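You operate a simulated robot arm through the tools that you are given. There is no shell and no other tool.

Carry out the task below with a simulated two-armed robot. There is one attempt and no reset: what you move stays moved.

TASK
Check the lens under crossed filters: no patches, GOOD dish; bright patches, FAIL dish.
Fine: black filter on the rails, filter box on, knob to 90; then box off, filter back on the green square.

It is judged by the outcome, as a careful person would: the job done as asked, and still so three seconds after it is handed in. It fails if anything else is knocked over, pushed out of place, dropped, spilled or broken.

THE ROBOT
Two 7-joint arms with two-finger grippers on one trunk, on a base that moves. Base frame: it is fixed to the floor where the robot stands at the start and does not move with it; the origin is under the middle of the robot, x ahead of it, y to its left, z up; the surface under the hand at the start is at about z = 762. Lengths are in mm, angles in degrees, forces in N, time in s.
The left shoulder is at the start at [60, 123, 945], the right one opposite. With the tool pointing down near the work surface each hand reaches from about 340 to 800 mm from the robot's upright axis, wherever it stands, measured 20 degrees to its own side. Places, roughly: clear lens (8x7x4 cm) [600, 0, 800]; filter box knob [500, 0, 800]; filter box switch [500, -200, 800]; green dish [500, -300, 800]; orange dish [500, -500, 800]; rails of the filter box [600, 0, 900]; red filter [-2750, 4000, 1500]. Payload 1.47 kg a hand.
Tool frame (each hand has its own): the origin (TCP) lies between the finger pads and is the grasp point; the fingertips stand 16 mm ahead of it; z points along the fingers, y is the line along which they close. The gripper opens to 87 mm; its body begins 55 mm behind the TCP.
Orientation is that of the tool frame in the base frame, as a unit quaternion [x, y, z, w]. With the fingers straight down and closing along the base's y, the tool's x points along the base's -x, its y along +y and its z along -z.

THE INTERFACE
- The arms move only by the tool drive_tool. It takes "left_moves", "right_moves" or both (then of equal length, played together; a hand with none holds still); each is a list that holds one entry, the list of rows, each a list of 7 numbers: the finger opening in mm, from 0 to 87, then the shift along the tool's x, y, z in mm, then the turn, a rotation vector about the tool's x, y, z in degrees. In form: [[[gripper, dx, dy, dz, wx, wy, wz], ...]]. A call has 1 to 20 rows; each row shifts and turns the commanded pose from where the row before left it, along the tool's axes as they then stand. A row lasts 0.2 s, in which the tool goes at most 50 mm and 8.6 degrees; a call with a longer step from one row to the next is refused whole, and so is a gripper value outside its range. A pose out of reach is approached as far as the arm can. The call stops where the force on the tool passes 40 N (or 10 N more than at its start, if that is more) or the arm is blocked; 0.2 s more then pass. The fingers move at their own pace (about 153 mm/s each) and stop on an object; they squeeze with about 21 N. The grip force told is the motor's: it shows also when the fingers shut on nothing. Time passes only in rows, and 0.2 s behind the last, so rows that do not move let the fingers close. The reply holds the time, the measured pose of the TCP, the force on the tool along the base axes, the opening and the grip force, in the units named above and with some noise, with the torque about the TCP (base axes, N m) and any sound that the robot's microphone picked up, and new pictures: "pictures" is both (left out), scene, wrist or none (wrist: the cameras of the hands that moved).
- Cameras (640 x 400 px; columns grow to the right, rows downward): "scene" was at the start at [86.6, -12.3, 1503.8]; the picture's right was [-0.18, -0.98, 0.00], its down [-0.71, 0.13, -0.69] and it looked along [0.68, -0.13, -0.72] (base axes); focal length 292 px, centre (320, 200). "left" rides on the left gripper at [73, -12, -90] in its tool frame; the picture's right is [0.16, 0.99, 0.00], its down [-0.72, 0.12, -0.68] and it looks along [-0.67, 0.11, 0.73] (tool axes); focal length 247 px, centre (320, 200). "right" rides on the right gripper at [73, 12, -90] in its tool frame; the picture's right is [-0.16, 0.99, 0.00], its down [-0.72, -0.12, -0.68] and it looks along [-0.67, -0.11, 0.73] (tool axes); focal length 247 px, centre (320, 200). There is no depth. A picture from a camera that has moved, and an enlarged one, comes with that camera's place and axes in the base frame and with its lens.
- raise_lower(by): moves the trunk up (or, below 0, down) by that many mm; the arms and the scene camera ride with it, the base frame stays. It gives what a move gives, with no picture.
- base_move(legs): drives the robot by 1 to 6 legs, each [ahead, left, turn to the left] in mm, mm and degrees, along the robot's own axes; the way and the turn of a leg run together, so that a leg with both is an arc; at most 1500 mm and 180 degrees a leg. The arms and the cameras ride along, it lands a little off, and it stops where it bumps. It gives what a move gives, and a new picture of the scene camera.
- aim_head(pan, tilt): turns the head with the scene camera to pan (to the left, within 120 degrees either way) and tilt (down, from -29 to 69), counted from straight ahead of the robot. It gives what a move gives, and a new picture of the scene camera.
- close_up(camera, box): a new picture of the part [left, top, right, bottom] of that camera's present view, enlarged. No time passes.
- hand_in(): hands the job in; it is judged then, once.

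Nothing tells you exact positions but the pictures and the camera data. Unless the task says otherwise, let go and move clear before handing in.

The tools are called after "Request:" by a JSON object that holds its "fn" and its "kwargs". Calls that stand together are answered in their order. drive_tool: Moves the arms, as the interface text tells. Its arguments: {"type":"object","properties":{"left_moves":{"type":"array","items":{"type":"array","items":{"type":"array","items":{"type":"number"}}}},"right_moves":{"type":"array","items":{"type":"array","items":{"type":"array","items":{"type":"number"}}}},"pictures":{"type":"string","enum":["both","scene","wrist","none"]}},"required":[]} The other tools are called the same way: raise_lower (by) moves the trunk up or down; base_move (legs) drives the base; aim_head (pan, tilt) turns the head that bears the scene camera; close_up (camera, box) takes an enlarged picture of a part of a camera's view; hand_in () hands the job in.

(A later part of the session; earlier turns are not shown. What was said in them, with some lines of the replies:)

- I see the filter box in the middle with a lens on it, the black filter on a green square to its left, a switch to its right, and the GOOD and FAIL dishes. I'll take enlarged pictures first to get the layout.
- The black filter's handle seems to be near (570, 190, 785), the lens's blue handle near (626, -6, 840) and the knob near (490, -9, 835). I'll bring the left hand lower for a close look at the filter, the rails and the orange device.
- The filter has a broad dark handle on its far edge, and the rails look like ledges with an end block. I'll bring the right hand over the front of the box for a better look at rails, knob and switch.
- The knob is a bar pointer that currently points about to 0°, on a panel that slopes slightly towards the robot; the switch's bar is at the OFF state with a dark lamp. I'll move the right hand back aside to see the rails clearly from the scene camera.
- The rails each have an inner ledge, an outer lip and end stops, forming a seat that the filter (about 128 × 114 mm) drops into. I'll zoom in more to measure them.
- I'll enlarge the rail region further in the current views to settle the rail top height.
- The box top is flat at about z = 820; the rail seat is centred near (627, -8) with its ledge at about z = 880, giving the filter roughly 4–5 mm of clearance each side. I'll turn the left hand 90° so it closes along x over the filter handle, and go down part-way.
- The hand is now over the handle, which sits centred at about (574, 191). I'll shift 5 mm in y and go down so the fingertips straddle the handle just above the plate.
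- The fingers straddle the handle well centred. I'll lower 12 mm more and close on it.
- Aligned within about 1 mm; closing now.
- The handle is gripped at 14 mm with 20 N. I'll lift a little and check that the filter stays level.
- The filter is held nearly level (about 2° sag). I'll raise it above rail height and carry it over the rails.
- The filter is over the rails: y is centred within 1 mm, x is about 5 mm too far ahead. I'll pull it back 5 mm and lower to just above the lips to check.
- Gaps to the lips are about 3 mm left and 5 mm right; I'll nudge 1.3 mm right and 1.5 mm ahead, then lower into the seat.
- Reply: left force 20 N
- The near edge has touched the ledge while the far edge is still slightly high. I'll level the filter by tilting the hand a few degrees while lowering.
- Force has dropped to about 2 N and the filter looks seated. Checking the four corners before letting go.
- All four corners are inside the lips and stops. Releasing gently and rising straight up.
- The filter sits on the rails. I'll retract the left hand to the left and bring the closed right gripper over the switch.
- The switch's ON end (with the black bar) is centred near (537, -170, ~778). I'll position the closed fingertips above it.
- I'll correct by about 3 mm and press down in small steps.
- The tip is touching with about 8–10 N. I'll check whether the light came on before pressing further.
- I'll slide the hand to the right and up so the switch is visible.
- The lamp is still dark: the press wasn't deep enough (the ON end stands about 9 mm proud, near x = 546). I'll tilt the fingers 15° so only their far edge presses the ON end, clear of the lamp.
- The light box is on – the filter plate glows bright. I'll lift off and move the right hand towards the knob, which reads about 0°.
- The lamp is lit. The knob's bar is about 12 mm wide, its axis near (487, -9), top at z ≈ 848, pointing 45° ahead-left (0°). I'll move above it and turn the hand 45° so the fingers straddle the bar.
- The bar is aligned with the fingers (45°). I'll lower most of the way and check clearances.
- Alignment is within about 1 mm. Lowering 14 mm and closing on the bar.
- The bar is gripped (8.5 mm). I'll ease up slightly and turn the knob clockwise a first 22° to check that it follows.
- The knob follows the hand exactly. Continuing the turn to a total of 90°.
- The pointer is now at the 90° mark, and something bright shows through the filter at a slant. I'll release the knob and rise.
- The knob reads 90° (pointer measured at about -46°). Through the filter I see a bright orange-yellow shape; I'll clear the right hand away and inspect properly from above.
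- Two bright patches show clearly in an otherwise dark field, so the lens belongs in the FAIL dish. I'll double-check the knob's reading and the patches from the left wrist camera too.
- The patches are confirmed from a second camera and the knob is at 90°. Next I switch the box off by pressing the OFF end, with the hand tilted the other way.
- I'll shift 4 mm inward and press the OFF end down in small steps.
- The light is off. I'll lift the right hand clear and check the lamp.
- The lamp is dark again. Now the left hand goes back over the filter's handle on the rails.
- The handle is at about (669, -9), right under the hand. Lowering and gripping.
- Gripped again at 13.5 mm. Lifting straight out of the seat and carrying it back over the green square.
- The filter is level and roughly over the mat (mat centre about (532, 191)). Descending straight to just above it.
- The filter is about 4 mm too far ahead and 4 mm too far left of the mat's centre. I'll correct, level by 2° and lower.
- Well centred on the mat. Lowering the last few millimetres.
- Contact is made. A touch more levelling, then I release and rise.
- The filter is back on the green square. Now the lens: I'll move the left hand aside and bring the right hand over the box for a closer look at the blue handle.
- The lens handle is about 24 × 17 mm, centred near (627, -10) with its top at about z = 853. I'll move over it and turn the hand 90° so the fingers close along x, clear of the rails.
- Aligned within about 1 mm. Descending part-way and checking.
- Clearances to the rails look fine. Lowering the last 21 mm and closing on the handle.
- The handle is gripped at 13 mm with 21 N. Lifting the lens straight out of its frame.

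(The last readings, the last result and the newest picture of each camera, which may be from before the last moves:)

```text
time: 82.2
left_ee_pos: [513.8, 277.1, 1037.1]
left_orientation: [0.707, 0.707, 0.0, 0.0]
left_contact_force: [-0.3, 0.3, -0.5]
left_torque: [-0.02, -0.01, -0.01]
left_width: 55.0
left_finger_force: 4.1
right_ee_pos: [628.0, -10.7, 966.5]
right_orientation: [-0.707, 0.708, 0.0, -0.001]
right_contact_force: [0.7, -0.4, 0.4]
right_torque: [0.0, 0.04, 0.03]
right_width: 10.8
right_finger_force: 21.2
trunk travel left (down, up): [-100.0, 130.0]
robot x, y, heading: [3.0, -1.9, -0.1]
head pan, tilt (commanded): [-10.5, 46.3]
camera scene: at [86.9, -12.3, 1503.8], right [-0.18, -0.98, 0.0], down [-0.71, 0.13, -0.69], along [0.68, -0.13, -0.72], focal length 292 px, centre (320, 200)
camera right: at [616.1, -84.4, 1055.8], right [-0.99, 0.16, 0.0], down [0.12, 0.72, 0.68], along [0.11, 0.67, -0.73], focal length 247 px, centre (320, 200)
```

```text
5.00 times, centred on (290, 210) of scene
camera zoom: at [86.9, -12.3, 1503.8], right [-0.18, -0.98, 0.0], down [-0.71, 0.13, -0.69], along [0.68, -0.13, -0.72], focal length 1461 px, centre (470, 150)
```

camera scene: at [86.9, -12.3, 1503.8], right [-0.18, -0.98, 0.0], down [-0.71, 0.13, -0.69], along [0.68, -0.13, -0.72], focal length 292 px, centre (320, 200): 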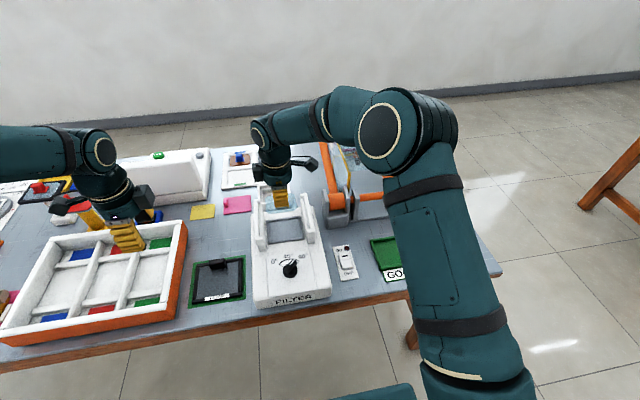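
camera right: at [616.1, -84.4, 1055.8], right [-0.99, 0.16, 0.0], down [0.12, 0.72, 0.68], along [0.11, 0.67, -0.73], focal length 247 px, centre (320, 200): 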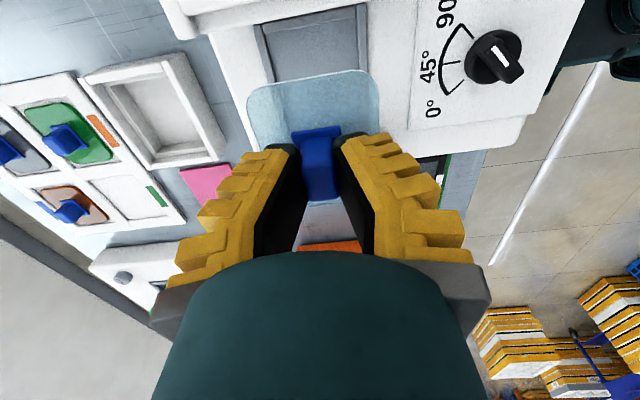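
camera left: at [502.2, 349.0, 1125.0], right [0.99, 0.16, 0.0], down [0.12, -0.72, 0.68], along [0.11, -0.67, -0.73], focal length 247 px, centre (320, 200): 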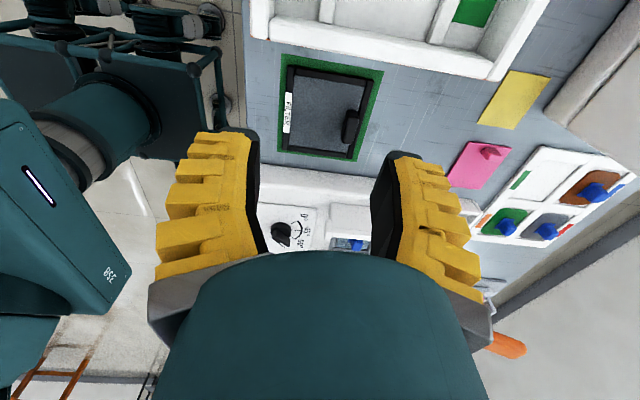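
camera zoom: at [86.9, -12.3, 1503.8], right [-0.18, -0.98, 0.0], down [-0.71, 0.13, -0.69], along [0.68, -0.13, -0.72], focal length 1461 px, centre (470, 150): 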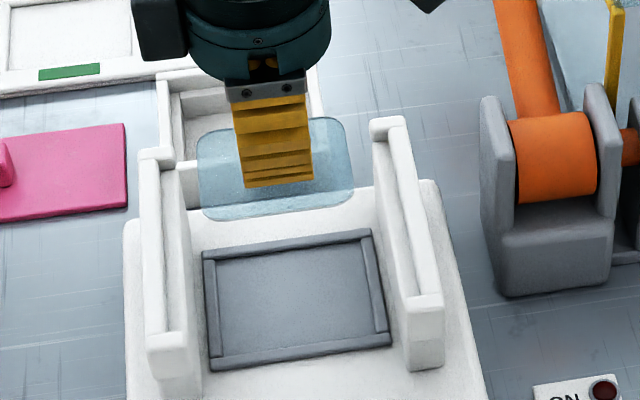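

The lens is held level. Carrying it over to the FAIL dish, staying high.

Request:
{"fn": "drive_tool", "kwargs": {"right_moves": [[[0, 5, 22, 0, 0, 0, 0], [0, 5, 22, 0, 0, 0, 0], [0, 5, 22, 0, 0, 0, 0], [0, 5, 22, 0, 0, 0, 0], [0, 24, 0.8, 0, 0, 0, 0], [0, 26, 0.8, 0, 0, 0, 0], [0, 26, 0.8, 0, 0, 0, 0], [0, 26, 0.8, 0, 0, 0, 0], [0, 26, 0.8, 0, 0, 0, 0], [0, 26, 0.8, 0, 0, 0, 0], [0, 26, 0.8, 0, 0, 0, 0], [0, 26, 0.8, 0, 0, 0, 0], [0, 26, 0.8, 0, 0, 0, 0], [0, 26, 0.8, 0, 0, 0, 0], [0, 26, 0.8, 0, 0, 0, 0], [0, 26, 0.8, 0, 0, 0, 0], [0, 26, 0.8, 0, 0, 0, 0], [0, 26, 0.8, 0, 0, 0, 0], [0, 26, 0.8, 0, 0, 0, 0], [0, 26, 0.8, 0, 0, 0, 0]]], "pictures": "both"}}

Request:
{"fn": "close_up", "kwargs": {"camera": "scene", "box": [370, 170, 490, 290]}}

```text
time: 86.4
left_ee_pos: [513.0, 278.1, 1037.7]
left_orientation: [0.707, 0.707, 0.0, -0.001]
left_contact_force: [0.1, -0.2, 0.1]
left_torque: [0.04, 0.01, 0.01]
left_width: 55.3
left_finger_force: 3.6
right_ee_pos: [524.4, -446.1, 967.2]
right_orientation: [-0.707, 0.708, 0.0, 0.0]
right_contact_force: [-0.7, -0.4, -0.9]
right_torque: [0.03, -0.02, -0.01]
right_width: 10.7
right_finger_force: 20.7
trunk travel left (down, up): [-100.0, 130.0]
robot x, y, heading: [0.2, -0.5, 0.1]
head pan, tilt (commanded): [-10.5, 46.3]
camera scene: at [86.6, -12.9, 1503.8], right [-0.18, -0.98, 0.0], down [-0.71, 0.13, -0.69], along [0.68, -0.13, -0.72], focal length 292 px, centre (320, 200)
camera right: at [512.1, -520.3, 1056.8], right [-0.99, 0.16, 0.0], down [0.12, 0.72, 0.68], along [0.11, 0.67, -0.73], focal length 247 px, centre (320, 200)
```

scene: 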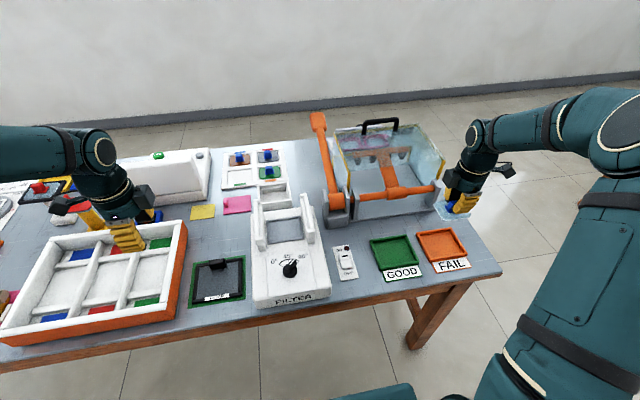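
right: 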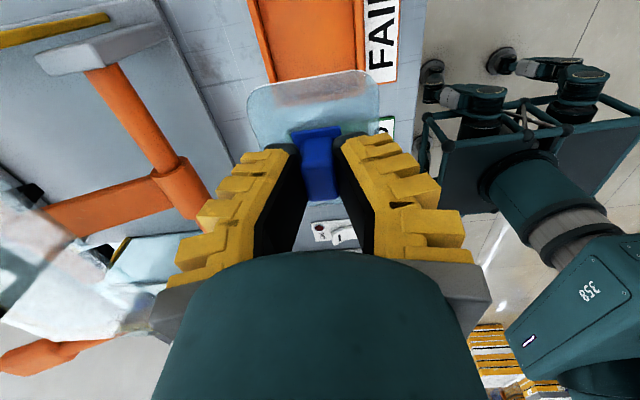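

```text
3.33 times, centred on (430, 230) of scene
camera zoom: at [86.6, -12.9, 1503.8], right [-0.18, -0.98, 0.0], down [-0.71, 0.13, -0.69], along [0.68, -0.13, -0.72], focal length 974 px, centre (-47, 100)
```

zoom: 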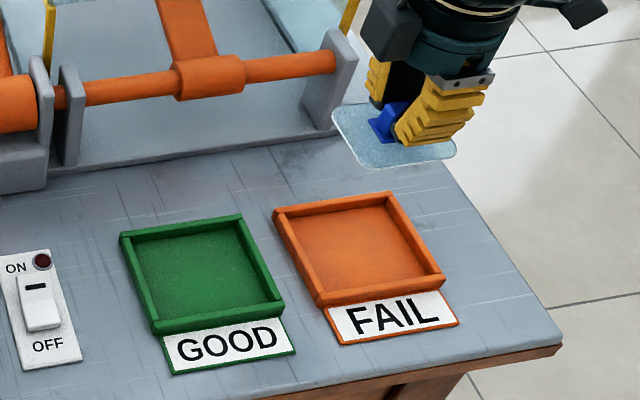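

The lens is close to the FAIL dish (dish centre near (525, -464)). Shifting to its centre and lowering to just above the rim.

Request:
{"fn": "drive_tool", "kwargs": {"right_moves": [[[0, 10, -1.4, 0, 0, 0, 0], [0, 9.2, -1.4, 10, 0, 0, 0], [0, 0, 0, 20, 0, 0, 0], [0, 0, 0, 25, 0, 0, 0], [0, 0, 0, 25, 0, 0, 0], [0, 0, 0, 25, 0, 0, 0], [0, 0, 0, 20, 0, 0, 0], [0, 0, 0, 12, 0, 0, 0], [0, 0, 0, 0, 0, 0, 0]]], "pictures": "both"}}

Request:
{"fn": "close_up", "kwargs": {"camera": "scene", "box": [400, 205, 480, 285]}}

Request:
{"fn": "close_up", "kwargs": {"camera": "right", "box": [190, 0, 450, 240]}}

```text
time: 88.4
left_ee_pos: [513.3, 278.1, 1036.6]
left_orientation: [0.707, 0.707, -0.001, 0.0]
left_contact_force: [0.0, 0.0, 0.4]
left_torque: [0.02, -0.02, 0.0]
left_width: 55.2
left_finger_force: 3.7
right_ee_pos: [526.3, -463.7, 828.2]
right_orientation: [-0.707, 0.707, 0.0, 0.0]
right_contact_force: [0.7, -0.4, -0.6]
right_torque: [0.02, -0.01, 0.01]
right_width: 10.7
right_finger_force: 20.7
trunk travel left (down, up): [-100.0, 130.0]
robot x, y, heading: [-0.6, -4.2, 0.0]
head pan, tilt (commanded): [-10.5, 46.3]
camera scene: at [86.5, -12.3, 1503.8], right [-0.18, -0.98, 0.0], down [-0.71, 0.13, -0.69], along [0.68, -0.13, -0.72], focal length 292 px, centre (320, 200)
camera right: at [514.4, -537.1, 918.4], right [-0.99, 0.16, 0.0], down [0.12, 0.72, 0.68], along [0.11, 0.67, -0.73], focal length 247 px, centre (320, 200)
```

scene: 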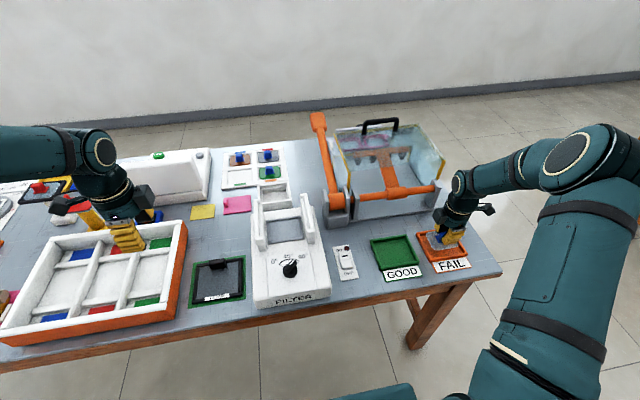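
right: 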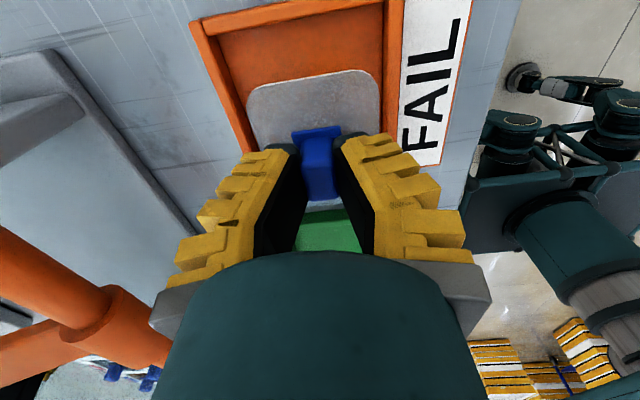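

```text
5.00 times, centred on (440, 245) of scene
camera zoom: at [86.5, -12.3, 1503.8], right [-0.18, -0.98, 0.0], down [-0.71, 0.13, -0.69], along [0.68, -0.13, -0.72], focal length 1461 px, centre (-280, -25)
```

zoom: 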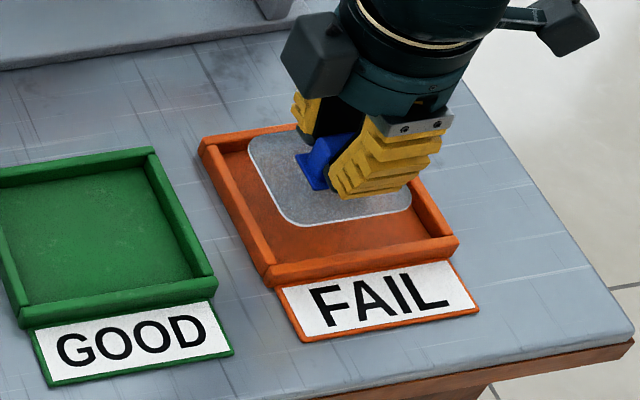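

```text
1.67 times, centred on (320, 120) of right
camera zoom: at [514.4, -537.1, 918.4], right [-0.99, 0.16, 0.0], down [0.12, 0.72, 0.68], along [0.11, 0.67, -0.73], focal length 412 px, centre (320, 333)
```

zoom: 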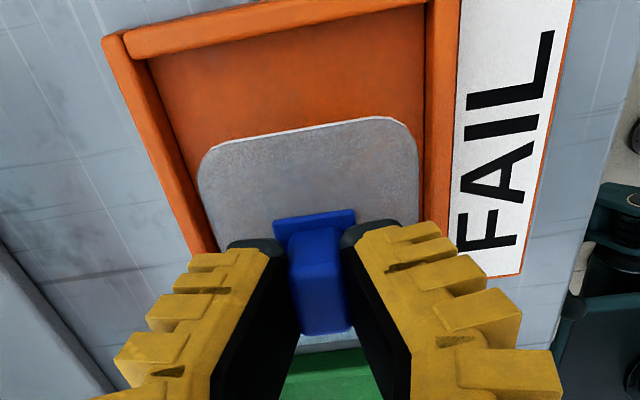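

The lens is over the dish; a few mm of centring (4 mm right), then lower towards the dish floor.

Request:
{"fn": "drive_tool", "kwargs": {"right_moves": [[[0, 4, 1, 0, 0, 0, 0], [0, 0, 0, 8, 0, 0, 0], [0, 0, 0, 6, 0, 0, 0], [0, 0, 0, 5, 0, 0, 0], [0, 0, 0, 3, 0, 0, 0], [0, 0, 0, 0, 0, 0, 0]]], "pictures": "wrist"}}

Request:
{"fn": "close_up", "kwargs": {"camera": "scene", "box": [410, 220, 480, 280]}}

Request:
{"fn": "close_up", "kwargs": {"camera": "right", "box": [190, 0, 450, 240]}}

```text
time: 89.8
left_ee_pos: [513.5, 278.6, 1036.4]
left_orientation: [0.707, 0.707, 0.0, 0.0]
left_contact_force: [-0.9, 0.0, -0.1]
left_torque: [0.02, 0.02, 0.01]
left_width: 55.4
left_finger_force: 4.2
right_ee_pos: [527.5, -470.5, 808.4]
right_orientation: [-0.707, 0.708, 0.0, 0.0]
right_contact_force: [0.3, 0.1, -0.2]
right_torque: [-0.01, 0.03, -0.02]
right_width: 10.9
right_finger_force: 21.3
trunk travel left (down, up): [-100.0, 130.0]
robot x, y, heading: [-0.5, -0.3, 0.3]
head pan, tilt (commanded): [-10.5, 46.3]
camera right: at [515.4, -542.8, 897.8], right [-0.99, 0.16, 0.0], down [0.12, 0.72, 0.68], along [0.11, 0.67, -0.73], focal length 247 px, centre (320, 200)
```

right: 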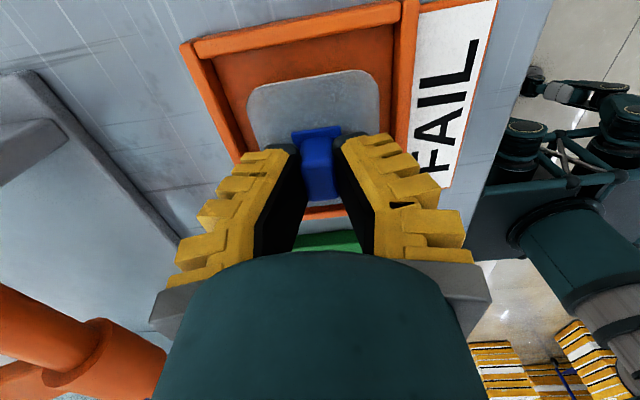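

```text
6.67 times, centred on (445, 250) of scene
camera zoom: at [86.6, -12.3, 1503.8], right [-0.18, -0.98, 0.0], down [-0.71, 0.13, -0.69], along [0.68, -0.13, -0.72], focal length 1948 px, centre (-513, -133)
```

zoom: 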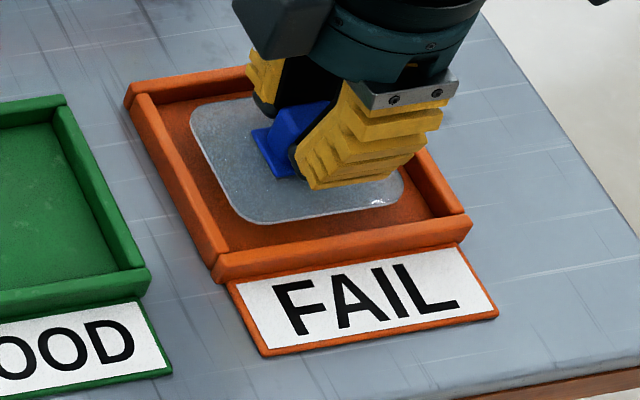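

```text
1.67 times, centred on (320, 120) of right
camera zoom: at [515.4, -542.8, 897.8], right [-0.99, 0.16, 0.0], down [0.12, 0.72, 0.68], along [0.11, 0.67, -0.73], focal length 412 px, centre (320, 333)
```

zoom: 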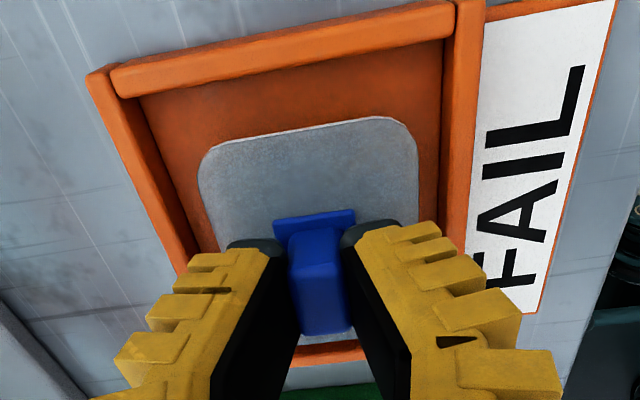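

Centred inside the dish walls with room on all sides. Lowering to the floor of the dish.

Request:
{"fn": "drive_tool", "kwargs": {"right_moves": [[[0, 0, 1, 3, 0, 0, 0], [0, 0, 0, 3, 0, 0, 0], [0, 0, 0, 2, 0, 0, 0], [0, 0, 0, 1.5, 0, 0, 0], [0, 0, 0, 0, 0, 0, 0]]], "pictures": "none"}}

Request:
{"fn": "close_up", "kwargs": {"camera": "scene", "box": [410, 220, 480, 280]}}

Request:
{"fn": "close_up", "kwargs": {"camera": "right", "box": [190, 0, 450, 240]}}

```text
time: 91.0
left_ee_pos: [512.8, 277.2, 1036.7]
left_orientation: [0.707, 0.707, 0.0, 0.0]
left_contact_force: [0.1, 0.6, -0.5]
left_torque: [-0.05, -0.03, 0.01]
left_width: 55.4
left_finger_force: 3.7
right_ee_pos: [526.9, -468.5, 799.0]
right_orientation: [-0.706, 0.708, 0.0, 0.0]
right_contact_force: [0.9, -0.5, -0.5]
right_torque: [-0.04, -0.01, 0.01]
right_width: 10.6
right_finger_force: 21.0
trunk travel left (down, up): [-100.0, 130.0]
robot x, y, heading: [-1.1, -1.8, -0.2]
head pan, tilt (commanded): [-10.5, 46.3]
```

```text
6.67 times, centred on (445, 250) of scene
camera zoom: at [86.6, -12.4, 1503.8], right [-0.18, -0.98, 0.0], down [-0.71, 0.13, -0.69], along [0.68, -0.13, -0.72], focal length 1948 px, centre (-513, -133)
```

zoom: 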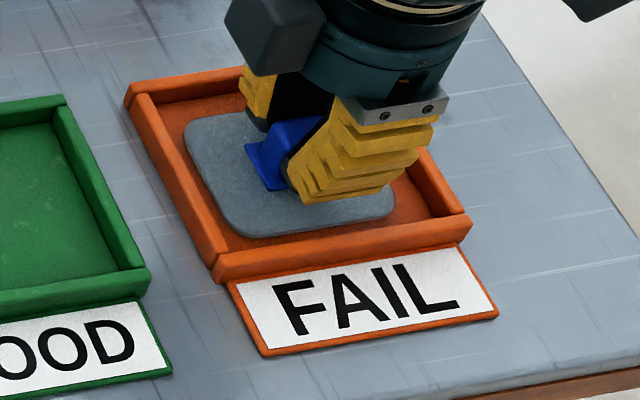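

```text
1.67 times, centred on (320, 120) of right
camera zoom: at [514.8, -542.1, 888.0], right [-0.99, 0.16, 0.0], down [0.12, 0.72, 0.68], along [0.11, 0.67, -0.73], focal length 412 px, centre (320, 333)
```

zoom: 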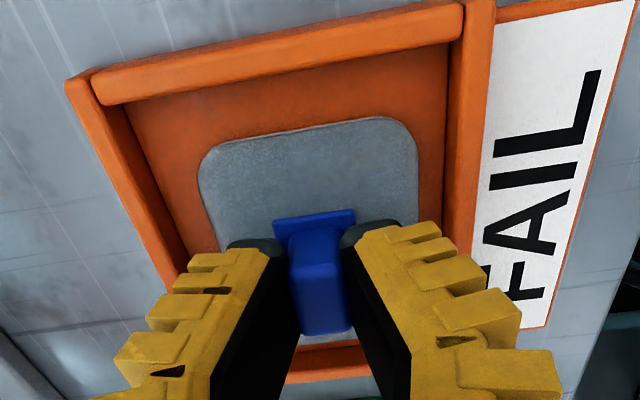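

Request:
{"fn": "drive_tool", "kwargs": {"right_moves": [[[0, 0, 0, 1.5, 0, 0, 0], [0, 0, 0, 1.5, 0, 0, 0], [0, 0, 0, 0, 0, 0, 0]]], "pictures": "none"}}

Request:
{"fn": "close_up", "kwargs": {"camera": "scene", "box": [410, 220, 480, 280]}}

```text
time: 91.8
left_ee_pos: [513.1, 278.2, 1036.5]
left_orientation: [0.707, 0.707, 0.001, 0.0]
left_contact_force: [-0.1, -0.2, 0.8]
left_torque: [-0.03, 0.01, -0.03]
left_width: 55.4
left_finger_force: 3.7
right_ee_pos: [526.9, -467.1, 796.1]
right_orientation: [-0.706, 0.708, -0.001, 0.0]
right_contact_force: [-1.2, -1.6, 9.2]
right_torque: [0.08, -0.03, -0.04]
right_width: 15.3
right_finger_force: 21.1
trunk travel left (down, up): [-100.0, 130.0]
robot x, y, heading: [1.1, -0.6, -0.2]
head pan, tilt (commanded): [-10.5, 46.3]
```

```text
6.67 times, centred on (445, 250) of scene
camera zoom: at [85.8, -11.8, 1503.9], right [-0.18, -0.98, 0.0], down [-0.71, 0.13, -0.69], along [0.68, -0.13, -0.72], focal length 1948 px, centre (-513, -133)
```

zoom: 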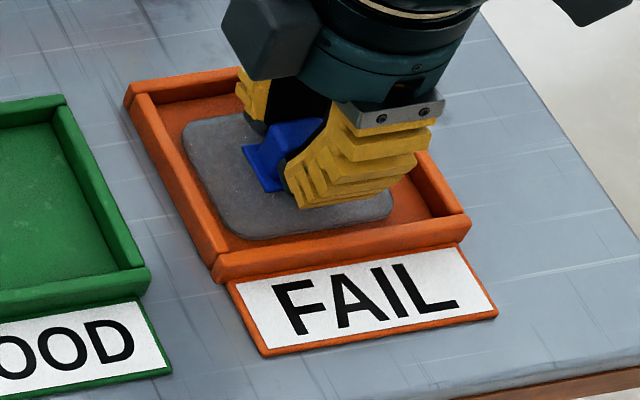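

Contact with the dish floor (9 N). Opening just enough and rising straight up.

Request:
{"fn": "drive_tool", "kwargs": {"right_moves": [[[18, 0, 0, 0, 0, 0, 0], [24, 0, 0, 0, 0, 0, 0], [30, 0, 0, 0, 0, 0, 0], [30, 0, 0, 0, 0, 0, 0], [30, 0, 0, -4, 0, 0, 0], [30, 0, 0, -10, 0, 0, 0], [30, 0, 0, -20, 0, 0, 0], [30, 0, 0, -30, 0, 0, 0], [30, 0, 0, -40, 0, 0, 0], [30, 0, 0, -40, 0, 0, 0]]], "pictures": "both"}}

Request:
{"fn": "close_up", "kwargs": {"camera": "scene", "box": [400, 215, 480, 285]}}

```text
time: 94.0
left_ee_pos: [512.0, 278.2, 1037.0]
left_orientation: [0.707, 0.707, 0.001, 0.0]
left_contact_force: [-0.2, -0.4, 0.0]
left_torque: [-0.02, -0.04, 0.05]
left_width: 55.3
left_finger_force: 3.5
right_ee_pos: [528.5, -464.8, 938.6]
right_orientation: [-0.707, 0.707, -0.001, 0.001]
right_contact_force: [1.4, 0.0, 0.6]
right_torque: [-0.01, 0.01, -0.02]
right_width: 36.2
right_finger_force: 3.9
trunk travel left (down, up): [-100.0, 130.0]
robot x, y, heading: [0.7, 0.9, 0.2]
head pan, tilt (commanded): [-10.5, 46.3]
camera scene: at [86.0, -11.8, 1503.9], right [-0.18, -0.98, 0.0], down [-0.71, 0.13, -0.69], along [0.68, -0.13, -0.72], focal length 292 px, centre (320, 200)
camera right: at [516.3, -538.5, 1027.0], right [-0.99, 0.16, 0.0], down [0.12, 0.72, 0.68], along [0.11, 0.67, -0.73], focal length 247 px, centre (320, 200)
```

scene: 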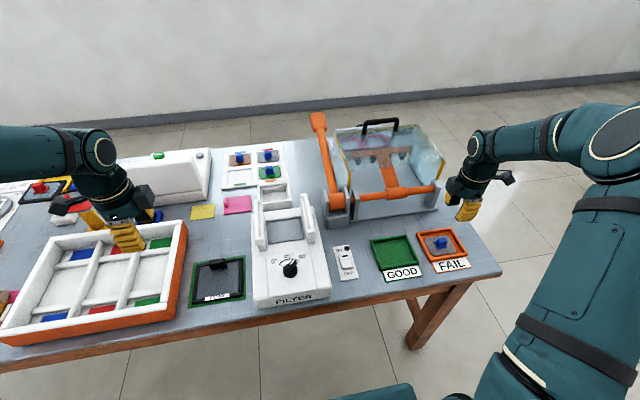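
right: 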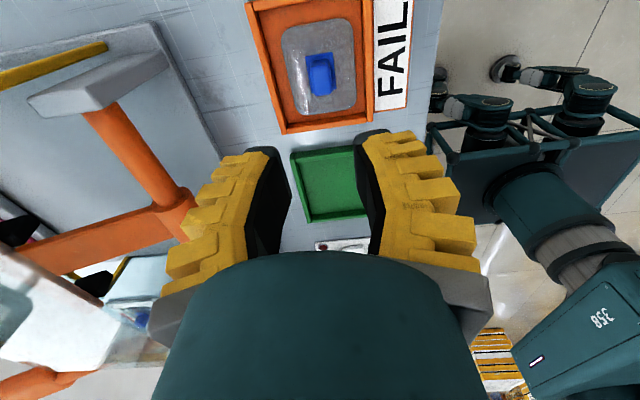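

```text
5.71 times, centred on (440, 250) of scene
camera zoom: at [86.0, -11.8, 1503.9], right [-0.18, -0.98, 0.0], down [-0.71, 0.13, -0.69], along [0.68, -0.13, -0.72], focal length 1669 px, centre (-366, -86)
```

zoom: 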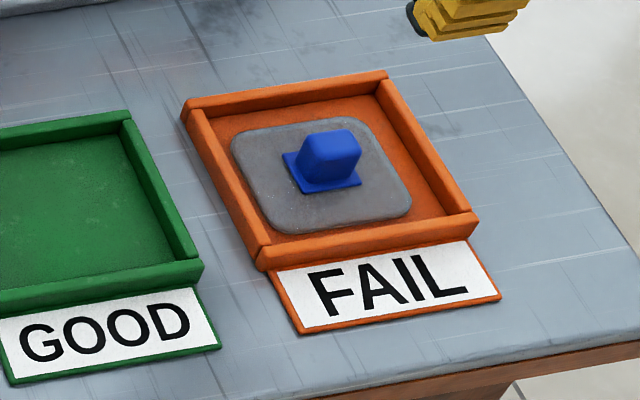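

The lens lies flat in the FAIL dish. One last check of the switch, filter, knob and surroundings.

Request:
{"fn": "close_up", "kwargs": {"camera": "scene", "box": [180, 180, 380, 310]}}

Request:
{"fn": "drive_tool", "kwargs": {"left_moves": [[[50, 0, 0, -20, 0, 0, 0], [50, 0, 0, -20, 0, 0, 0]]], "right_moves": [[[30, 0, 20, -20, 0, 0, 0], [30, 0, 20, -20, 0, 0, 0]]], "pictures": "scene"}}

```text
3.08 times, centred on (280, 245) of scene
camera zoom: at [86.0, -11.8, 1503.9], right [-0.18, -0.98, 0.0], down [-0.71, 0.13, -0.69], along [0.68, -0.13, -0.72], focal length 899 px, centre (443, 62)
```

zoom: 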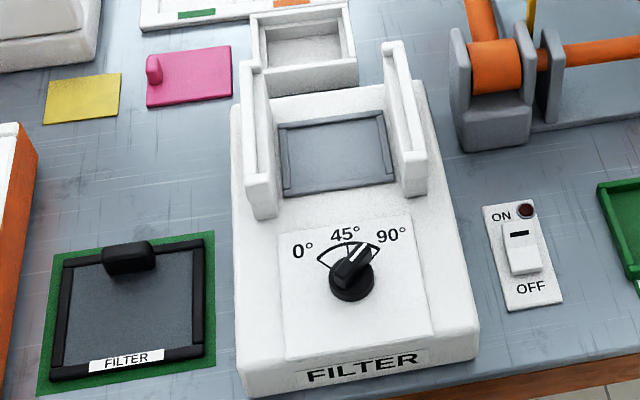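

```text
time: 94.6
left_ee_pos: [514.0, 278.5, 1076.4]
left_orientation: [0.707, 0.708, -0.001, 0.0]
left_contact_force: [0.4, 0.3, 0.2]
left_torque: [-0.01, 0.04, 0.03]
left_width: 55.2
left_finger_force: 3.6
right_ee_pos: [487.1, -467.5, 976.7]
right_orientation: [-0.707, 0.707, 0.0, 0.0]
right_contact_force: [0.1, -0.4, -0.2]
right_torque: [-0.01, 0.02, 0.01]
right_width: 36.2
right_finger_force: 4.1
trunk travel left (down, up): [-100.0, 130.0]
robot x, y, heading: [-3.1, 1.3, -0.1]
head pan, tilt (commanded): [-10.5, 46.3]
camera scene: at [86.2, -12.3, 1503.9], right [-0.18, -0.98, 0.0], down [-0.71, 0.13, -0.69], along [0.68, -0.13, -0.72], focal length 292 px, centre (320, 200)
```

scene: 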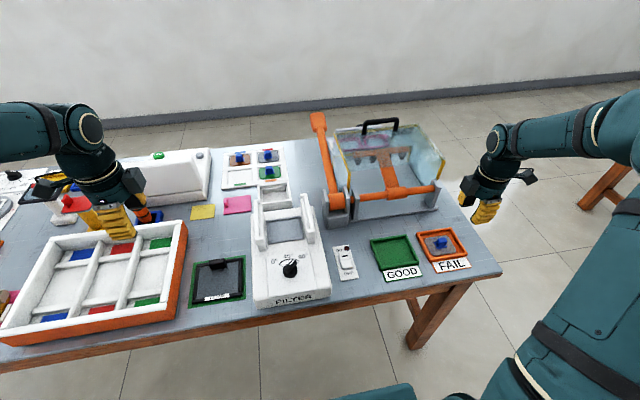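

The lens is in the FAIL dish, because two bright patches showed under the crossed filters. The box is off, the black filter is back on the green square, and both hands are clear with nothing else disturbed. I'm handing in.

Request:
{"fn": "hand_in", "kwargs": {}}

```text
The job is handed in.
```

The lens failed the check and is now in the FAIL dish. With the black filter on the rails, the box on and the knob at 90, two bright patches showed in an otherwise dark field. I saw them from two different cameras.

- **Box:** it is switched off and its lamp is dark. The first press on the switch was too light to turn it on, so I pressed it again.
- **Filter:** it is back on the green square, with green showing on all sides.
- **Knob:** I left it at 90, since you did not ask for it to be set back.

Both hands are empty and clear of the table. I saw nothing else moved or knocked over.
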